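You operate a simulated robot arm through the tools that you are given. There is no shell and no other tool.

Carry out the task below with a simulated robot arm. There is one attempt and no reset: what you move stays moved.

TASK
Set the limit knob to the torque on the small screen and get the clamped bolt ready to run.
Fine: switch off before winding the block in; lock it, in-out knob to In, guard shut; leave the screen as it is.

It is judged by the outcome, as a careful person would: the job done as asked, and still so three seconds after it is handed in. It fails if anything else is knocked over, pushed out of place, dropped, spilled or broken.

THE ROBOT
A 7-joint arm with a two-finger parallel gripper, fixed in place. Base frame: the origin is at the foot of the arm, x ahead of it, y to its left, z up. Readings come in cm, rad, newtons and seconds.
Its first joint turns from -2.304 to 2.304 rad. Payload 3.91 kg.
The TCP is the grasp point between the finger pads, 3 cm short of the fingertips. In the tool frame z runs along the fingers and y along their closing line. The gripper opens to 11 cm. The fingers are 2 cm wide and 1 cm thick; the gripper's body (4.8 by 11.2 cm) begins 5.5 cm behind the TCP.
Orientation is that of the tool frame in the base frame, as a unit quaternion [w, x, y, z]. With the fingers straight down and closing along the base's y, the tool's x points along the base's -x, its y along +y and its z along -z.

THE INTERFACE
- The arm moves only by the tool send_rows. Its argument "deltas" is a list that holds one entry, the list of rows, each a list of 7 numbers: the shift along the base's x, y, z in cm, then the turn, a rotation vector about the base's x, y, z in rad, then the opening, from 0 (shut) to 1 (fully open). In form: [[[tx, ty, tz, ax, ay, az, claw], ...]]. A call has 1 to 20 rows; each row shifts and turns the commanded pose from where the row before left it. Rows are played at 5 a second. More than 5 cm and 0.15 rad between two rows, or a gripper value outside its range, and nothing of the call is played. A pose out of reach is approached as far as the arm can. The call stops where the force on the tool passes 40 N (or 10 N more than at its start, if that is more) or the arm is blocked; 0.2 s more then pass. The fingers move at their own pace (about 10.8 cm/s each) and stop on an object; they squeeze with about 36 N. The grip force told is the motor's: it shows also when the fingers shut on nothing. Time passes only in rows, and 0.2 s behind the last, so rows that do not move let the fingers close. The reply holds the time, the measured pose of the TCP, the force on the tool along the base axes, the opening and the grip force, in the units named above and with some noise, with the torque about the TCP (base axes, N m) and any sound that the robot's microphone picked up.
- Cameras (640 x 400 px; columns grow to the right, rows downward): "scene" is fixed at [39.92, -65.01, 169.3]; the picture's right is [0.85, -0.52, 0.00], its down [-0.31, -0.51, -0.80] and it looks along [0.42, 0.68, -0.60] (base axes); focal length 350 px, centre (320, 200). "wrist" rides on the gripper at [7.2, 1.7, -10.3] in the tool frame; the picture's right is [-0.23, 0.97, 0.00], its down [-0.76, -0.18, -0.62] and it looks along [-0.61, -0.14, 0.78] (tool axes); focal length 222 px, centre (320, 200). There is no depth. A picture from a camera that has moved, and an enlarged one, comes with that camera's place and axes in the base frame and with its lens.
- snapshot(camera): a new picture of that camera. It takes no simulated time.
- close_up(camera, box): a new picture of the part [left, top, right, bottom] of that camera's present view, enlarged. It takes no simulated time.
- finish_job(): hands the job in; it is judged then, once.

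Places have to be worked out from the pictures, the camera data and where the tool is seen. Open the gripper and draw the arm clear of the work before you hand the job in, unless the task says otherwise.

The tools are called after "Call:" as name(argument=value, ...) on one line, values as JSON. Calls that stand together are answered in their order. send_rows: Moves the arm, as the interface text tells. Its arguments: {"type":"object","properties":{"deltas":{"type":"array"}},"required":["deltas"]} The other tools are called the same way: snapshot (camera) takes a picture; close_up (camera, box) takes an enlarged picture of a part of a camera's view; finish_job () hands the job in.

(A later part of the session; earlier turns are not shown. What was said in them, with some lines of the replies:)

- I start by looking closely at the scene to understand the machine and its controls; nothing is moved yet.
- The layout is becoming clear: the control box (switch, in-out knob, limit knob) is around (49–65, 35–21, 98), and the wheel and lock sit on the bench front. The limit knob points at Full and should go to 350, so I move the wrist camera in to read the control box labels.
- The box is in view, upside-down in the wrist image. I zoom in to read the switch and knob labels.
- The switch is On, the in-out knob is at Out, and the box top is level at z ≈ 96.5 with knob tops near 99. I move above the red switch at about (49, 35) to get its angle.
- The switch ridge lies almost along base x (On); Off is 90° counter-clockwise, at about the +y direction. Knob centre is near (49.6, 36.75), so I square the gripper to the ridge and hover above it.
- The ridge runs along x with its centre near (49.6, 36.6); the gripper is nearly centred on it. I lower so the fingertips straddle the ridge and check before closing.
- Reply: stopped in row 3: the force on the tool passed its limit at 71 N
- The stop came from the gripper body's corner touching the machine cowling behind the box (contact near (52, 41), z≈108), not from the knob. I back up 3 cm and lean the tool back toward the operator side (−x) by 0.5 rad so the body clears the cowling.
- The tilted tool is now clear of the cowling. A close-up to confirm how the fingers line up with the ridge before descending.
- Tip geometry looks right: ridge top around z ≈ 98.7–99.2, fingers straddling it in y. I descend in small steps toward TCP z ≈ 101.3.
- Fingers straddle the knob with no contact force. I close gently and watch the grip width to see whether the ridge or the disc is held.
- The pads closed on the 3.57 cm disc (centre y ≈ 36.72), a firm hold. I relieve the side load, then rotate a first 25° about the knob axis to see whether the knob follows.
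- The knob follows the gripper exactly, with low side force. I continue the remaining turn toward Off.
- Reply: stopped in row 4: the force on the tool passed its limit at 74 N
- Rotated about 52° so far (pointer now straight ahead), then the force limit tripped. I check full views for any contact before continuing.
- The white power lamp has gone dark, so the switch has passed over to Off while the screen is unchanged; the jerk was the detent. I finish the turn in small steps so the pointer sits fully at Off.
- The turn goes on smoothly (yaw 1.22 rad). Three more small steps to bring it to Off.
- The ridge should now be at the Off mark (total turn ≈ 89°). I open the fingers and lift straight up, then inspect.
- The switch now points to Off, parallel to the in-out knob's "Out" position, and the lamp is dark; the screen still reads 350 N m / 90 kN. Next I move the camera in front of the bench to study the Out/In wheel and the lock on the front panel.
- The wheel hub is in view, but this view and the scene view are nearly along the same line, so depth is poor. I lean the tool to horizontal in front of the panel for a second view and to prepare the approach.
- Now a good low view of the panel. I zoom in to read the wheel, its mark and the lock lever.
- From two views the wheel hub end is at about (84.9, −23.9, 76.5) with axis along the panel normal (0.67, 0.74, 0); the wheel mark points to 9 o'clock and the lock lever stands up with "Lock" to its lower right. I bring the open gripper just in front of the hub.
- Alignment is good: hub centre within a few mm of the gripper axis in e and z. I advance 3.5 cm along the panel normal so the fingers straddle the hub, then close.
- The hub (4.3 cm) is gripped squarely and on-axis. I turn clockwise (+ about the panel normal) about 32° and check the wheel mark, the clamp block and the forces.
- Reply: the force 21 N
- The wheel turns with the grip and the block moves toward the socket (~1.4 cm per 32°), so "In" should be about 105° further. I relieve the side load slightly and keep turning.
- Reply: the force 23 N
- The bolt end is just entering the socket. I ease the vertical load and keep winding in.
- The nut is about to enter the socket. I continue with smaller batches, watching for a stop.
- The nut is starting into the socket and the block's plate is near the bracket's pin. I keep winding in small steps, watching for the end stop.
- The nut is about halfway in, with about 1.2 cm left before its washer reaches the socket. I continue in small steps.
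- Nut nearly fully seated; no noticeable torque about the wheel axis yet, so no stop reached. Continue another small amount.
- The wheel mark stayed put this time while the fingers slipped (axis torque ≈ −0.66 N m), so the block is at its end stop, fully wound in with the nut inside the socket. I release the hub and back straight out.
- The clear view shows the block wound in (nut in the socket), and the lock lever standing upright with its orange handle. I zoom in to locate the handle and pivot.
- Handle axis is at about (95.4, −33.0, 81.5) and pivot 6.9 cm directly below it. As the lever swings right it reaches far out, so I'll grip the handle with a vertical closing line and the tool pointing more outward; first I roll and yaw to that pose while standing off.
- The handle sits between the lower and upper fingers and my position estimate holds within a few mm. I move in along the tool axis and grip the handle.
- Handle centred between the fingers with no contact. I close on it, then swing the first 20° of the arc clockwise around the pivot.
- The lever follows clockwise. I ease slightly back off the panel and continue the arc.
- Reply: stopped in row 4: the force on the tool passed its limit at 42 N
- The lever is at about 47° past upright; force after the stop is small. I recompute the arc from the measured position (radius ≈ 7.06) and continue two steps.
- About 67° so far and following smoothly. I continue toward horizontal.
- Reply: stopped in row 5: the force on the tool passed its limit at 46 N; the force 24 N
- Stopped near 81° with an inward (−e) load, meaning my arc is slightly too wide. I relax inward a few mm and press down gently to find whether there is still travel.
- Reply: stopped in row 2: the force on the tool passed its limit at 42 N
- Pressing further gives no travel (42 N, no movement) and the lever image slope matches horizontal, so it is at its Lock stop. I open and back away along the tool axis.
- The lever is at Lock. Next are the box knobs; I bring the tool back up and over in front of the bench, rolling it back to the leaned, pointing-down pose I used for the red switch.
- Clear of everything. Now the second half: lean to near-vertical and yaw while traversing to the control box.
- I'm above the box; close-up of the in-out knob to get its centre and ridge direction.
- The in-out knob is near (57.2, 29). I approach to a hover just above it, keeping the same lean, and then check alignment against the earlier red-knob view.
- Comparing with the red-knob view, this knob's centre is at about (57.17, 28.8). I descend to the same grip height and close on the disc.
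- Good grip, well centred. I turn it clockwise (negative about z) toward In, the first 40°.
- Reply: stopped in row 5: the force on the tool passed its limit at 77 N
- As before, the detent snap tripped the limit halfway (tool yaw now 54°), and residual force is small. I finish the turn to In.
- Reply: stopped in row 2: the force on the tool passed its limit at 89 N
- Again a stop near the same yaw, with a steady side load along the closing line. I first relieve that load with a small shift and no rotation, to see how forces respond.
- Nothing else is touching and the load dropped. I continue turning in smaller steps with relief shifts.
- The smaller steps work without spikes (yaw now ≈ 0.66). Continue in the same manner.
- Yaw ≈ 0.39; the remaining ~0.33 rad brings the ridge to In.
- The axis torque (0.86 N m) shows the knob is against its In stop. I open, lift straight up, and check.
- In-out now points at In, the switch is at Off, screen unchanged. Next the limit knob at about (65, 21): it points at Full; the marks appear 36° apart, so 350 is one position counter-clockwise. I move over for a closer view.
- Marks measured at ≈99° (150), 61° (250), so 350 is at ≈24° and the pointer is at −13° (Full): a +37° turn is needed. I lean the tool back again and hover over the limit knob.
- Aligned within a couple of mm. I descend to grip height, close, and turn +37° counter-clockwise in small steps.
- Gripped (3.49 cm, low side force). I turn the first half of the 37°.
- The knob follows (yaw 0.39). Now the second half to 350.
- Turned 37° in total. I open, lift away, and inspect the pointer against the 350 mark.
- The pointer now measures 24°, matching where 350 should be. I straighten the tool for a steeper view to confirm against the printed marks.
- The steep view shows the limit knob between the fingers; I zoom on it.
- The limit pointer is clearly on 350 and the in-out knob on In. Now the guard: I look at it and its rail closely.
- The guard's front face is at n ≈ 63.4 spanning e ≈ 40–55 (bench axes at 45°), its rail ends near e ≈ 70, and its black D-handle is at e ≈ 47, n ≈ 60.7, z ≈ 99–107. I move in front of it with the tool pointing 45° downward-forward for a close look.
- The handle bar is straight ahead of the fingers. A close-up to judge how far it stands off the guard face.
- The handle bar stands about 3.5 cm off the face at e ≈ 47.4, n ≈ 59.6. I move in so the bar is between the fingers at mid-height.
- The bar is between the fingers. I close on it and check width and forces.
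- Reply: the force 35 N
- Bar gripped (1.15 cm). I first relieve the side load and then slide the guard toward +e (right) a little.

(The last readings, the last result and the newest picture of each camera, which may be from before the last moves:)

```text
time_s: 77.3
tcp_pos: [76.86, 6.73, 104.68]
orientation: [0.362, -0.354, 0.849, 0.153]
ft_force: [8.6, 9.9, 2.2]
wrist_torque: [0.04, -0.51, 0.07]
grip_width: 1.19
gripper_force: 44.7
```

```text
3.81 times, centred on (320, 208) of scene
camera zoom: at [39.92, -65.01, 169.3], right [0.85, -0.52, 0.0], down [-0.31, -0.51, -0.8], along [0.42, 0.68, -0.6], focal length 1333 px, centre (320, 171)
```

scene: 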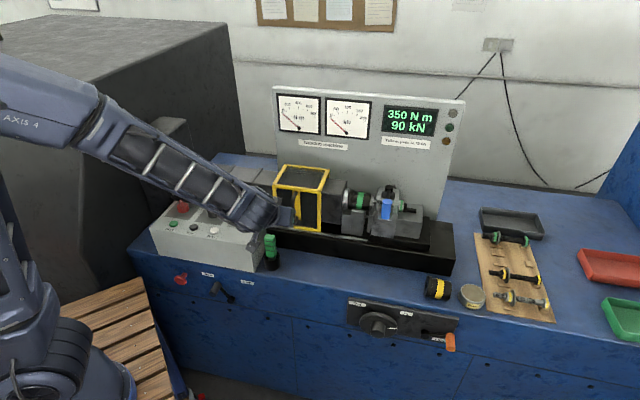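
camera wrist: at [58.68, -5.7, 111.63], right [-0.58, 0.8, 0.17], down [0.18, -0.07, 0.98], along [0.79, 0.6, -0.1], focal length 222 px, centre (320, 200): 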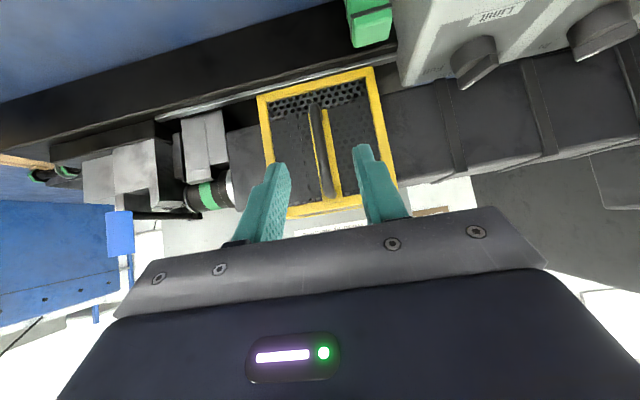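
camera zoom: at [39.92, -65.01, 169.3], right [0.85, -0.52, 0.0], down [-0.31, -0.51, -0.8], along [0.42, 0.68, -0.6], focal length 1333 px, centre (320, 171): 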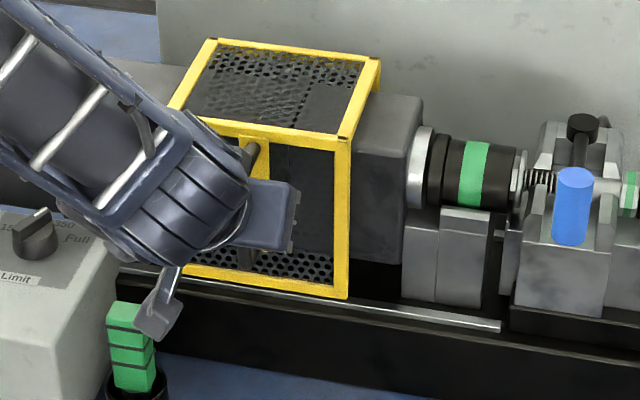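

The guard slides freely with the handle. I continue along the rail, adding a small correction for its exact direction.

Call:
send_rows(deltas=[[[0.83, -0.58, 0, 0, 0, 0, 0], [0.73, -0.68, 0, 0, 0, 0, 0], [0.73, -0.68, 0, 0, 0, 0, 0], [0.73, -0.68, 0, 0, 0, 0, 0], [0.73, -0.68, 0, 0, 0, 0, 0], [0, 0, 0, 0, 0, 0, 0]]])

Call:
close_up(camera="scene", box=[240, 155, 400, 260])

```text
time_s: 78.7
tcp_pos: [80.74, 3.13, 104.64]
orientation: [0.361, -0.352, 0.85, 0.152]
ft_force: [-20.9, -21.6, -3.4]
wrist_torque: [-0.55, -0.24, 0.01]
grip_width: 1.2
gripper_force: 45.1
```

```text
3.81 times, centred on (320, 208) of scene
camera zoom: at [39.92, -65.01, 169.3], right [0.85, -0.52, 0.0], down [-0.31, -0.51, -0.8], along [0.42, 0.68, -0.6], focal length 1333 px, centre (320, 171)
```

zoom: 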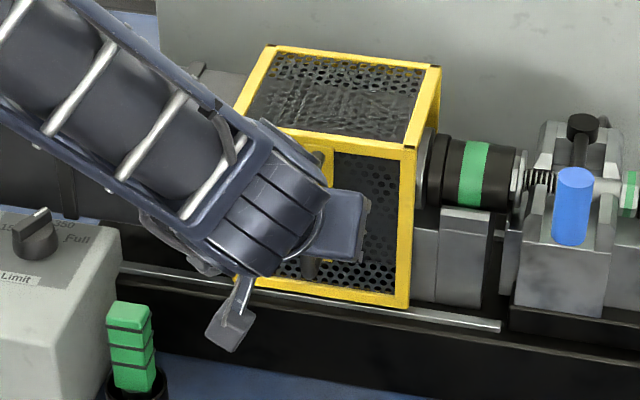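

The load is now purely sideways against the rail (≈30 N), so I overcorrected; rail direction works out at −44°. I relieve it and continue.

Call:
send_rows(deltas=[[[-0.12, -0.12, 0.02, 0, 0, 0, 0], [0.72, -0.696, 0, 0, 0, 0, 0], [0.72, -0.696, 0, 0, 0, 0, 0], [0.72, -0.696, 0, 0, 0, 0, 0], [0.72, -0.696, 0, 0, 0, 0, 0], [0, 0, 0, 0, 0, 0, 0]]])

Call:
close_up(camera="scene", box=[240, 155, 400, 260])

```text
time_s: 80.1
tcp_pos: [83.48, 0.48, 104.64]
orientation: [0.36, -0.354, 0.85, 0.152]
ft_force: [-4.8, -2.6, -12.7]
wrist_torque: [-0.19, -0.33, 0.07]
grip_width: 1.18
gripper_force: 44.9
```

```text
3.81 times, centred on (320, 208) of scene
camera zoom: at [39.92, -65.01, 169.3], right [0.85, -0.52, 0.0], down [-0.31, -0.51, -0.8], along [0.42, 0.68, -0.6], focal length 1333 px, centre (320, 171)
```

zoom: 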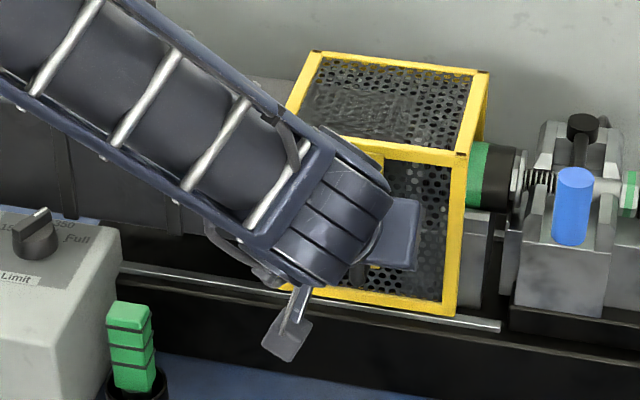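

Smooth and low force. The guard's right edge is near the rail's end; I continue until it stops.

Call:
send_rows(deltas=[[[0.72, -0.696, 0, 0, 0, 0, 0], [0.72, -0.696, 0, 0, 0, 0, 0], [0.72, -0.696, 0, 0, 0, 0, 0], [0, 0, 0, 0, 0, 0, 0]]])

Call:
close_up(camera="scene", box=[260, 155, 420, 260])

```text
time_s: 81.1
tcp_pos: [85.6, -1.77, 104.72]
orientation: [0.362, -0.352, 0.85, 0.152]
ft_force: [-9.2, -10.8, -2.5]
wrist_torque: [-0.67, 0.27, -0.04]
grip_width: 1.18
gripper_force: 45.6
```

```text
3.81 times, centred on (340, 208) of scene
camera zoom: at [39.92, -65.01, 169.3], right [0.85, -0.52, 0.0], down [-0.31, -0.51, -0.8], along [0.42, 0.68, -0.6], focal length 1333 px, centre (244, 171)
```

zoom: 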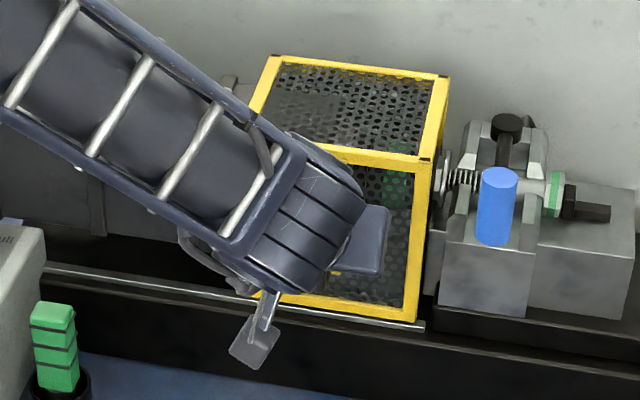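

Nearly at the end of the rail. I continue in small steps to find the stop.

Call:
send_rows(deltas=[[[0.2, -0.26, 0, 0, 0, 0, 0], [0.29, -0.28, 0, 0, 0, 0, 0], [0.29, -0.28, 0, 0, 0, 0, 0], [0.29, -0.28, 0, 0, 0, 0, 0], [0, 0, 0, 0, 0, 0, 0]]])

Call:
close_up(camera="scene", box=[260, 155, 420, 260])

```text
time_s: 82.1
tcp_pos: [86.28, -2.32, 104.73]
orientation: [0.361, -0.355, 0.848, 0.155]
ft_force: [-18.3, -2.6, 14.3]
wrist_torque: [-0.34, -0.45, 0.15]
grip_width: 1.15
gripper_force: 45.3
stopped in row 4: the force on the tool passed its limit at 47 N (the readings are from after the stop); the commanded pose is now the measured one
```

```text
3.81 times, centred on (340, 208) of scene
camera zoom: at [39.92, -65.01, 169.3], right [0.85, -0.52, 0.0], down [-0.31, -0.51, -0.8], along [0.42, 0.68, -0.6], focal length 1333 px, centre (244, 171)
```

zoom: 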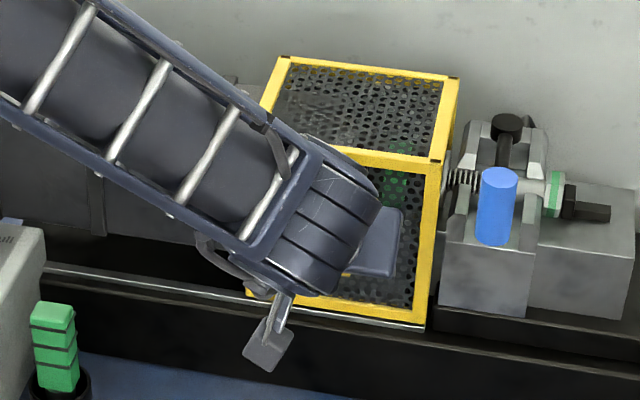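

Stopped at 47 N with the guard's edge at the rail end. To be sure it is the true end stop and not side load, I relieve sideways and push once more gently.

Call:
send_rows(deltas=[[[-0.08, -0.05, 0, 0, 0, 0, 0], [0.14, -0.14, 0, 0, 0, 0, 0], [0.14, -0.14, 0, 0, 0, 0, 0], [0, 0, 0, 0, 0, 0, 0]]])

Call:
close_up(camera="scene", box=[300, 155, 420, 260])

Call:
close_up(camera="scene", box=[370, 90, 470, 155])

```text
time_s: 82.9
tcp_pos: [86.2, -2.4, 104.71]
orientation: [0.36, -0.358, 0.847, 0.157]
ft_force: [-20.7, -0.9, 13.1]
wrist_torque: [-0.17, -0.8, 0.14]
grip_width: 1.18
gripper_force: 45.1
stopped in row 3: the force on the tool passed its limit at 44 N (the readings are from after the stop); the commanded pose is now the measured one
```

```text
3.81 times, centred on (360, 208) of scene
camera zoom: at [39.92, -65.01, 169.3], right [0.85, -0.52, 0.0], down [-0.31, -0.51, -0.8], along [0.42, 0.68, -0.6], focal length 1333 px, centre (168, 171)
```

zoom: 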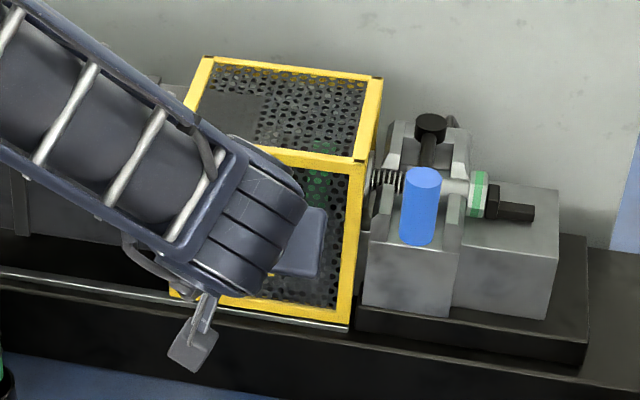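

```text
6.15 times, centred on (420, 122) of scene
camera zoom: at [39.92, -65.01, 169.3], right [0.85, -0.52, 0.0], down [-0.31, -0.51, -0.8], along [0.42, 0.68, -0.6], focal length 2153 px, centre (-295, 677)
```

zoom: 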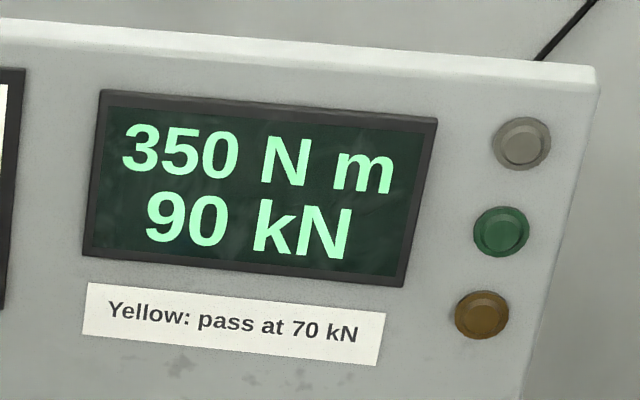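

No more travel: guard is shut at its end stop. I open the gripper and back away along the tool axis.

Call:
send_rows(deltas=[[[-0.05, 0.0, 0, 0, 0, 0, 0.2], [0, 0, 0, 0, 0, 0, 0.4], [0, 0, 0, 0, 0, 0, 0.4], [-1.5, -1.5, 1.0, 0, 0, 0, 0.4], [-2.2, -2.2, 2, 0, 0, 0, 0.4], [-2.5, -2.5, 3, 0, 0, 0, 0.4], [-2.5, -2.5, 3, 0, 0, 0, 0.4], [0, 0, 0, 0, 0, 0, 0.4]]])

Call:
snapshot(camera="wrist")

Call:
snapshot(camera="scene")

```text
time_s: 84.7
tcp_pos: [77.72, -11.16, 113.56]
orientation: [0.359, -0.357, 0.848, 0.157]
ft_force: [0.0, 0.2, -1.1]
wrist_torque: [0.02, 0.0, 0.01]
grip_width: 4.4
gripper_force: 0.0
```

```text
taken
camera wrist: at [67.76, -18.96, 115.51], right [-0.59, 0.79, 0.17], down [0.19, -0.07, 0.98], along [0.79, 0.61, -0.11], focal length 222 px, centre (320, 200)
```

wrist: 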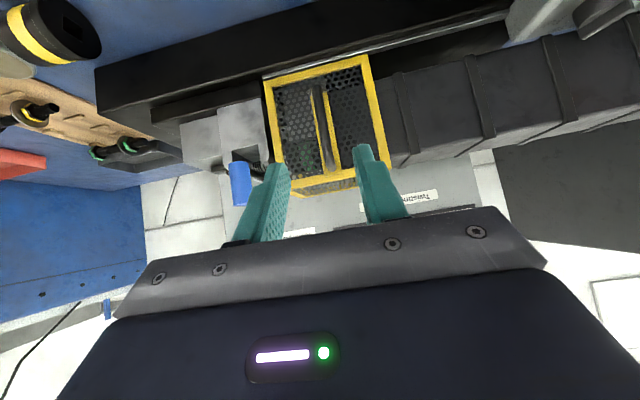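

```text
taken
```

scene: 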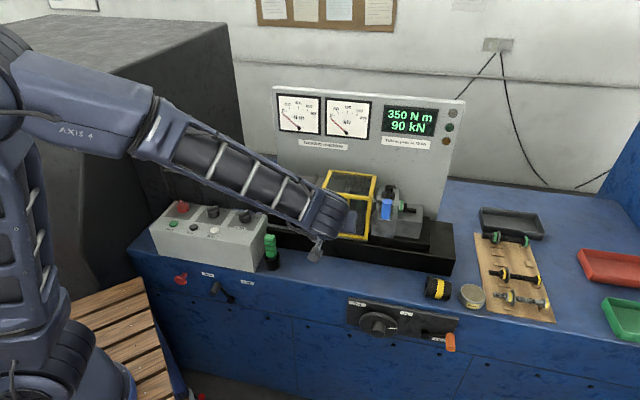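

The guard is closed over the socket and nothing else has moved. I draw the arm clear of the work and open the gripper, then do a final check of every control.

Call:
send_rows(deltas=[[[-2.5, -2, 3, 0, 0, 0, 0.6], [-2.5, -2, 3, 0, 0, 0, 0.8], [-3, -2.5, 3, 0, 0, 0, 1], [-3, -2.5, 3, 0, 0, 0, 1], [-3, -2.5, 2, 0, 0, 0, 1], [-3, -2.5, 2, 0, 0, 0, 1], [-3, -2.5, 0, 0, 0, 0, 1], [0, 0, 0, 0, 0, 0, 1]]])

Call:
snapshot(camera="scene")

Call:
close_up(camera="scene", box=[300, 155, 460, 270])

Call:
close_up(camera="scene", box=[140, 185, 280, 275])

Call:
close_up(camera="scene", box=[335, 270, 495, 370])

Call:
close_up(camera="scene", box=[260, 80, 470, 210])

```text
time_s: 86.5
tcp_pos: [57.42, -27.69, 129.66]
orientation: [0.36, -0.357, 0.848, 0.156]
ft_force: [-0.4, 0.2, 1.0]
wrist_torque: [0.02, -0.01, -0.01]
grip_width: 11.02
gripper_force: 0.1
```

```text
taken
```

scene: 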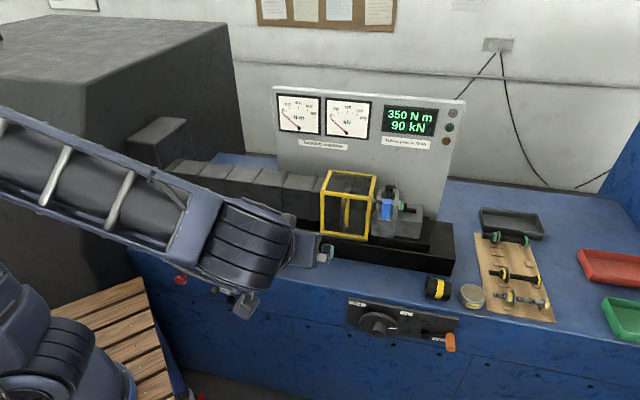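

```text
3.48 times, centred on (380, 212) of scene
camera zoom: at [39.92, -65.01, 169.3], right [0.85, -0.52, 0.0], down [-0.31, -0.51, -0.8], along [0.42, 0.68, -0.6], focal length 1217 px, centre (111, 156)
```

zoom: 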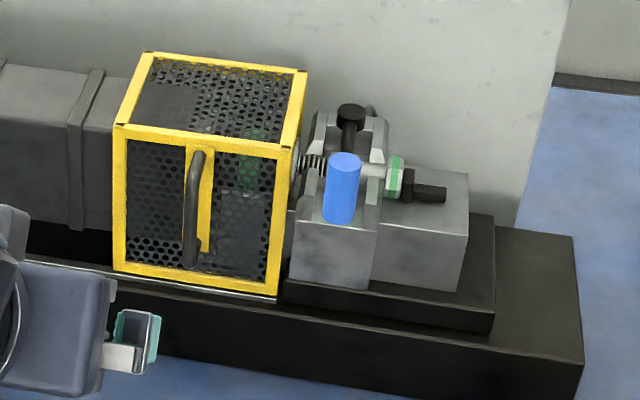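

```text
4.44 times, centred on (210, 230) of scene
camera zoom: at [39.92, -65.01, 169.3], right [0.85, -0.52, 0.0], down [-0.31, -0.51, -0.8], along [0.42, 0.68, -0.6], focal length 1555 px, centre (809, 67)
```

zoom: 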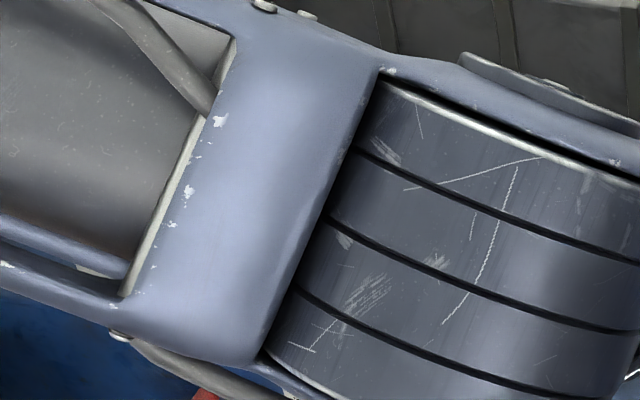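

```text
4.00 times, centred on (415, 320) of scene
camera zoom: at [39.92, -65.01, 169.3], right [0.85, -0.52, 0.0], down [-0.31, -0.51, -0.8], along [0.42, 0.68, -0.6], focal length 1400 px, centre (-60, -280)
```

zoom: 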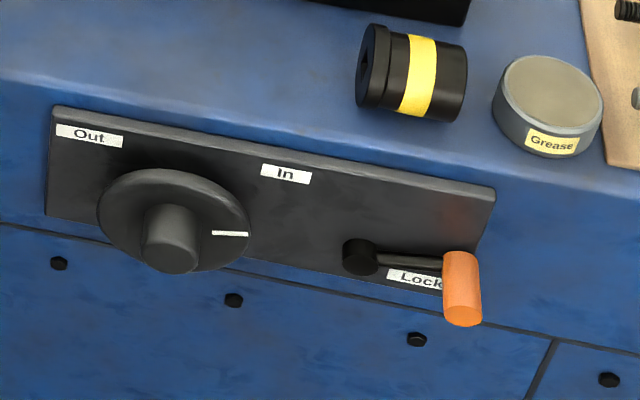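

```text
3.05 times, centred on (365, 145) of scene
camera zoom: at [39.92, -65.01, 169.3], right [0.85, -0.52, 0.0], down [-0.31, -0.51, -0.8], along [0.42, 0.68, -0.6], focal length 1066 px, centre (183, 368)
```

zoom: 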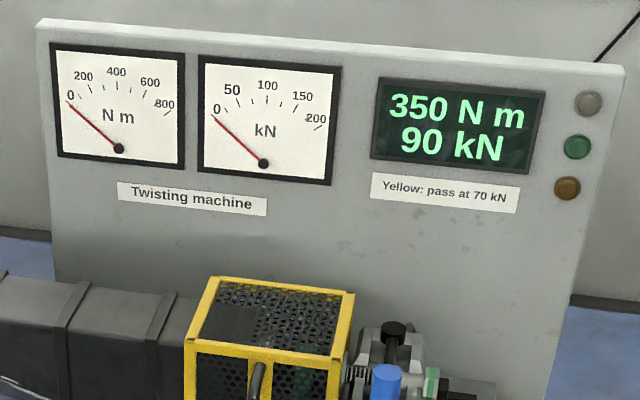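

Guard, block, lock and screen all look right; the box is hidden by the arm. I lift the arm higher to check the box controls one last time.

Call:
send_rows(deltas=[[[-1, -3, 4, 0, 0, 0, 1], [-1, -3, 4, 0, 0, 0, 1], [-1, -3, 4, 0, 0, 0, 1], [0, -3, 4, 0, 0, 0, 1], [0, -3, 4, 0, 0, 0, 1], [0, 0, 0, 0, 0, 0, 1]]])

Call:
snapshot(camera="scene")

Call:
snapshot(camera="wrist")

```text
refused: row 1 steps farther than a row can; nothing moved
```

```text
taken
```

scene: 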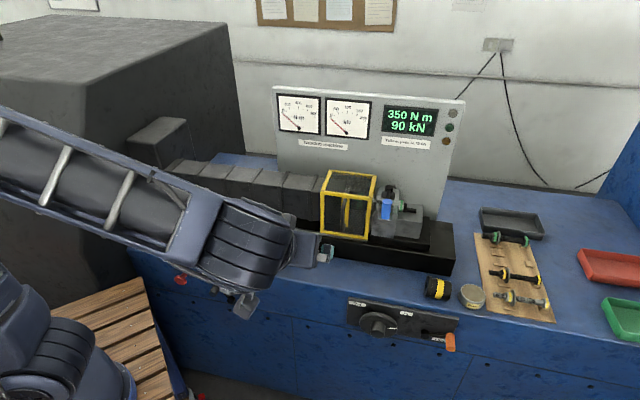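

```text
taken
camera wrist: at [47.64, -35.56, 131.51], right [-0.59, 0.79, 0.17], down [0.19, -0.07, 0.98], along [0.79, 0.61, -0.11], focal length 222 px, centre (320, 200)
```

wrist: 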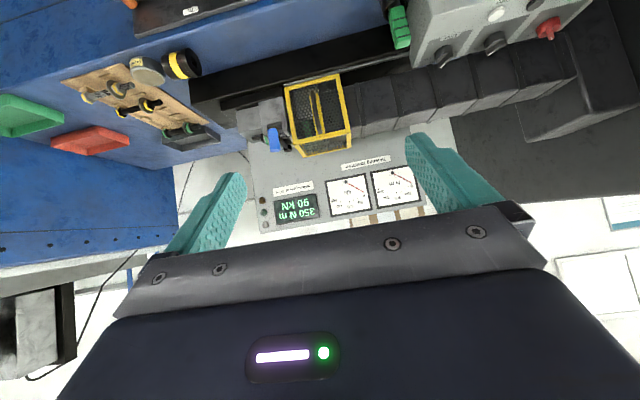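

The rows were just over the step limit, so nothing moved; the wrist view already shows the box though. I zoom on it and also raise the arm with smaller steps.

Call:
close_up(camera="wrist", box=[380, 0, 620, 120])

Call:
send_rows(deltas=[[[-1, -2.5, 3, 0, 0, 0, 1], [-1, -2.5, 3, 0, 0, 0, 1], [-1, -2.5, 3, 0, 0, 0, 1], [0, -2.5, 3, 0, 0, 0, 1], [0, -2.5, 3, 0, 0, 0, 1], [0, 0, 0, 0, 0, 0, 1]]])

Call:
snapshot(camera="scene")

```text
2.67 times, centred on (500, 60) of wrist
camera zoom: at [47.64, -35.56, 131.51], right [-0.59, 0.79, 0.17], down [0.19, -0.07, 0.98], along [0.79, 0.61, -0.11], focal length 592 px, centre (-160, 573)
```

zoom: 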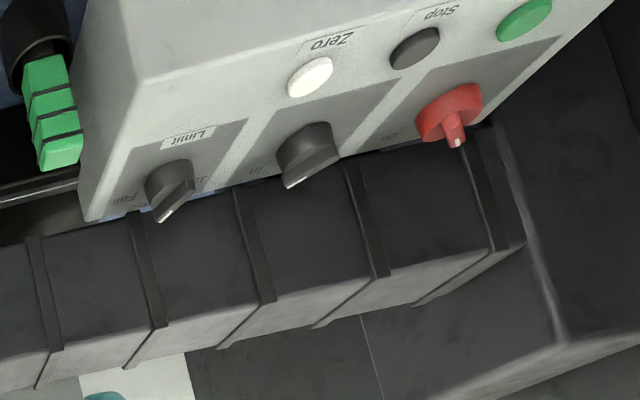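

```text
time_s: 87.9
tcp_pos: [54.62, -40.16, 144.75]
orientation: [0.36, -0.358, 0.847, 0.157]
ft_force: [-0.5, -0.1, -0.9]
wrist_torque: [0.01, 0.02, 0.0]
grip_width: 11.01
gripper_force: 0.1
```

```text
taken
```

scene: 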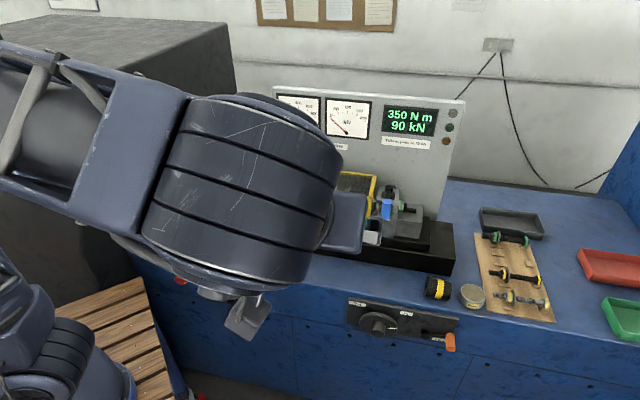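

Final state: limit on 350, in-out on In, switch Off (turned off before winding), block wound in and locked, guard shut, screen still 350 N m / 90 kN. Nothing else was disturbed, and the gripper is open and clear. Handing in.

Call:
finish_job()

```text
The job is handed in.
```

The clamped bolt is set up to run and the job is handed in. The switch is still Off, so it needs turning On before you press Start.

- **Switch:** I turned it off before winding. The white lamp went out and the screen stayed lit. You asked for it off and didn't say to turn it back on, so I left it.
- **Block:** it is wound in to its stop, with the green nut inside the green socket.
- **Lock:** the lever is turned clockwise to its stop, level with the Lock label.
- **In-out knob:** it points at In.
- **Limit knob:** it was on Full and now points at 350, matching the screen.
- **Guard:** it is slid to the end of its rail, over the socket.
- **Screen:** it still reads 350 N m and 90 kN; I didn't press Zero, Start or Stop.

While I was lining up on the switch, the gripper body bumped the machine cover behind the control box once. I backed off, and it left no visible mark or shift. Nothing else was disturbed, and the arm is clear with the gripper open.
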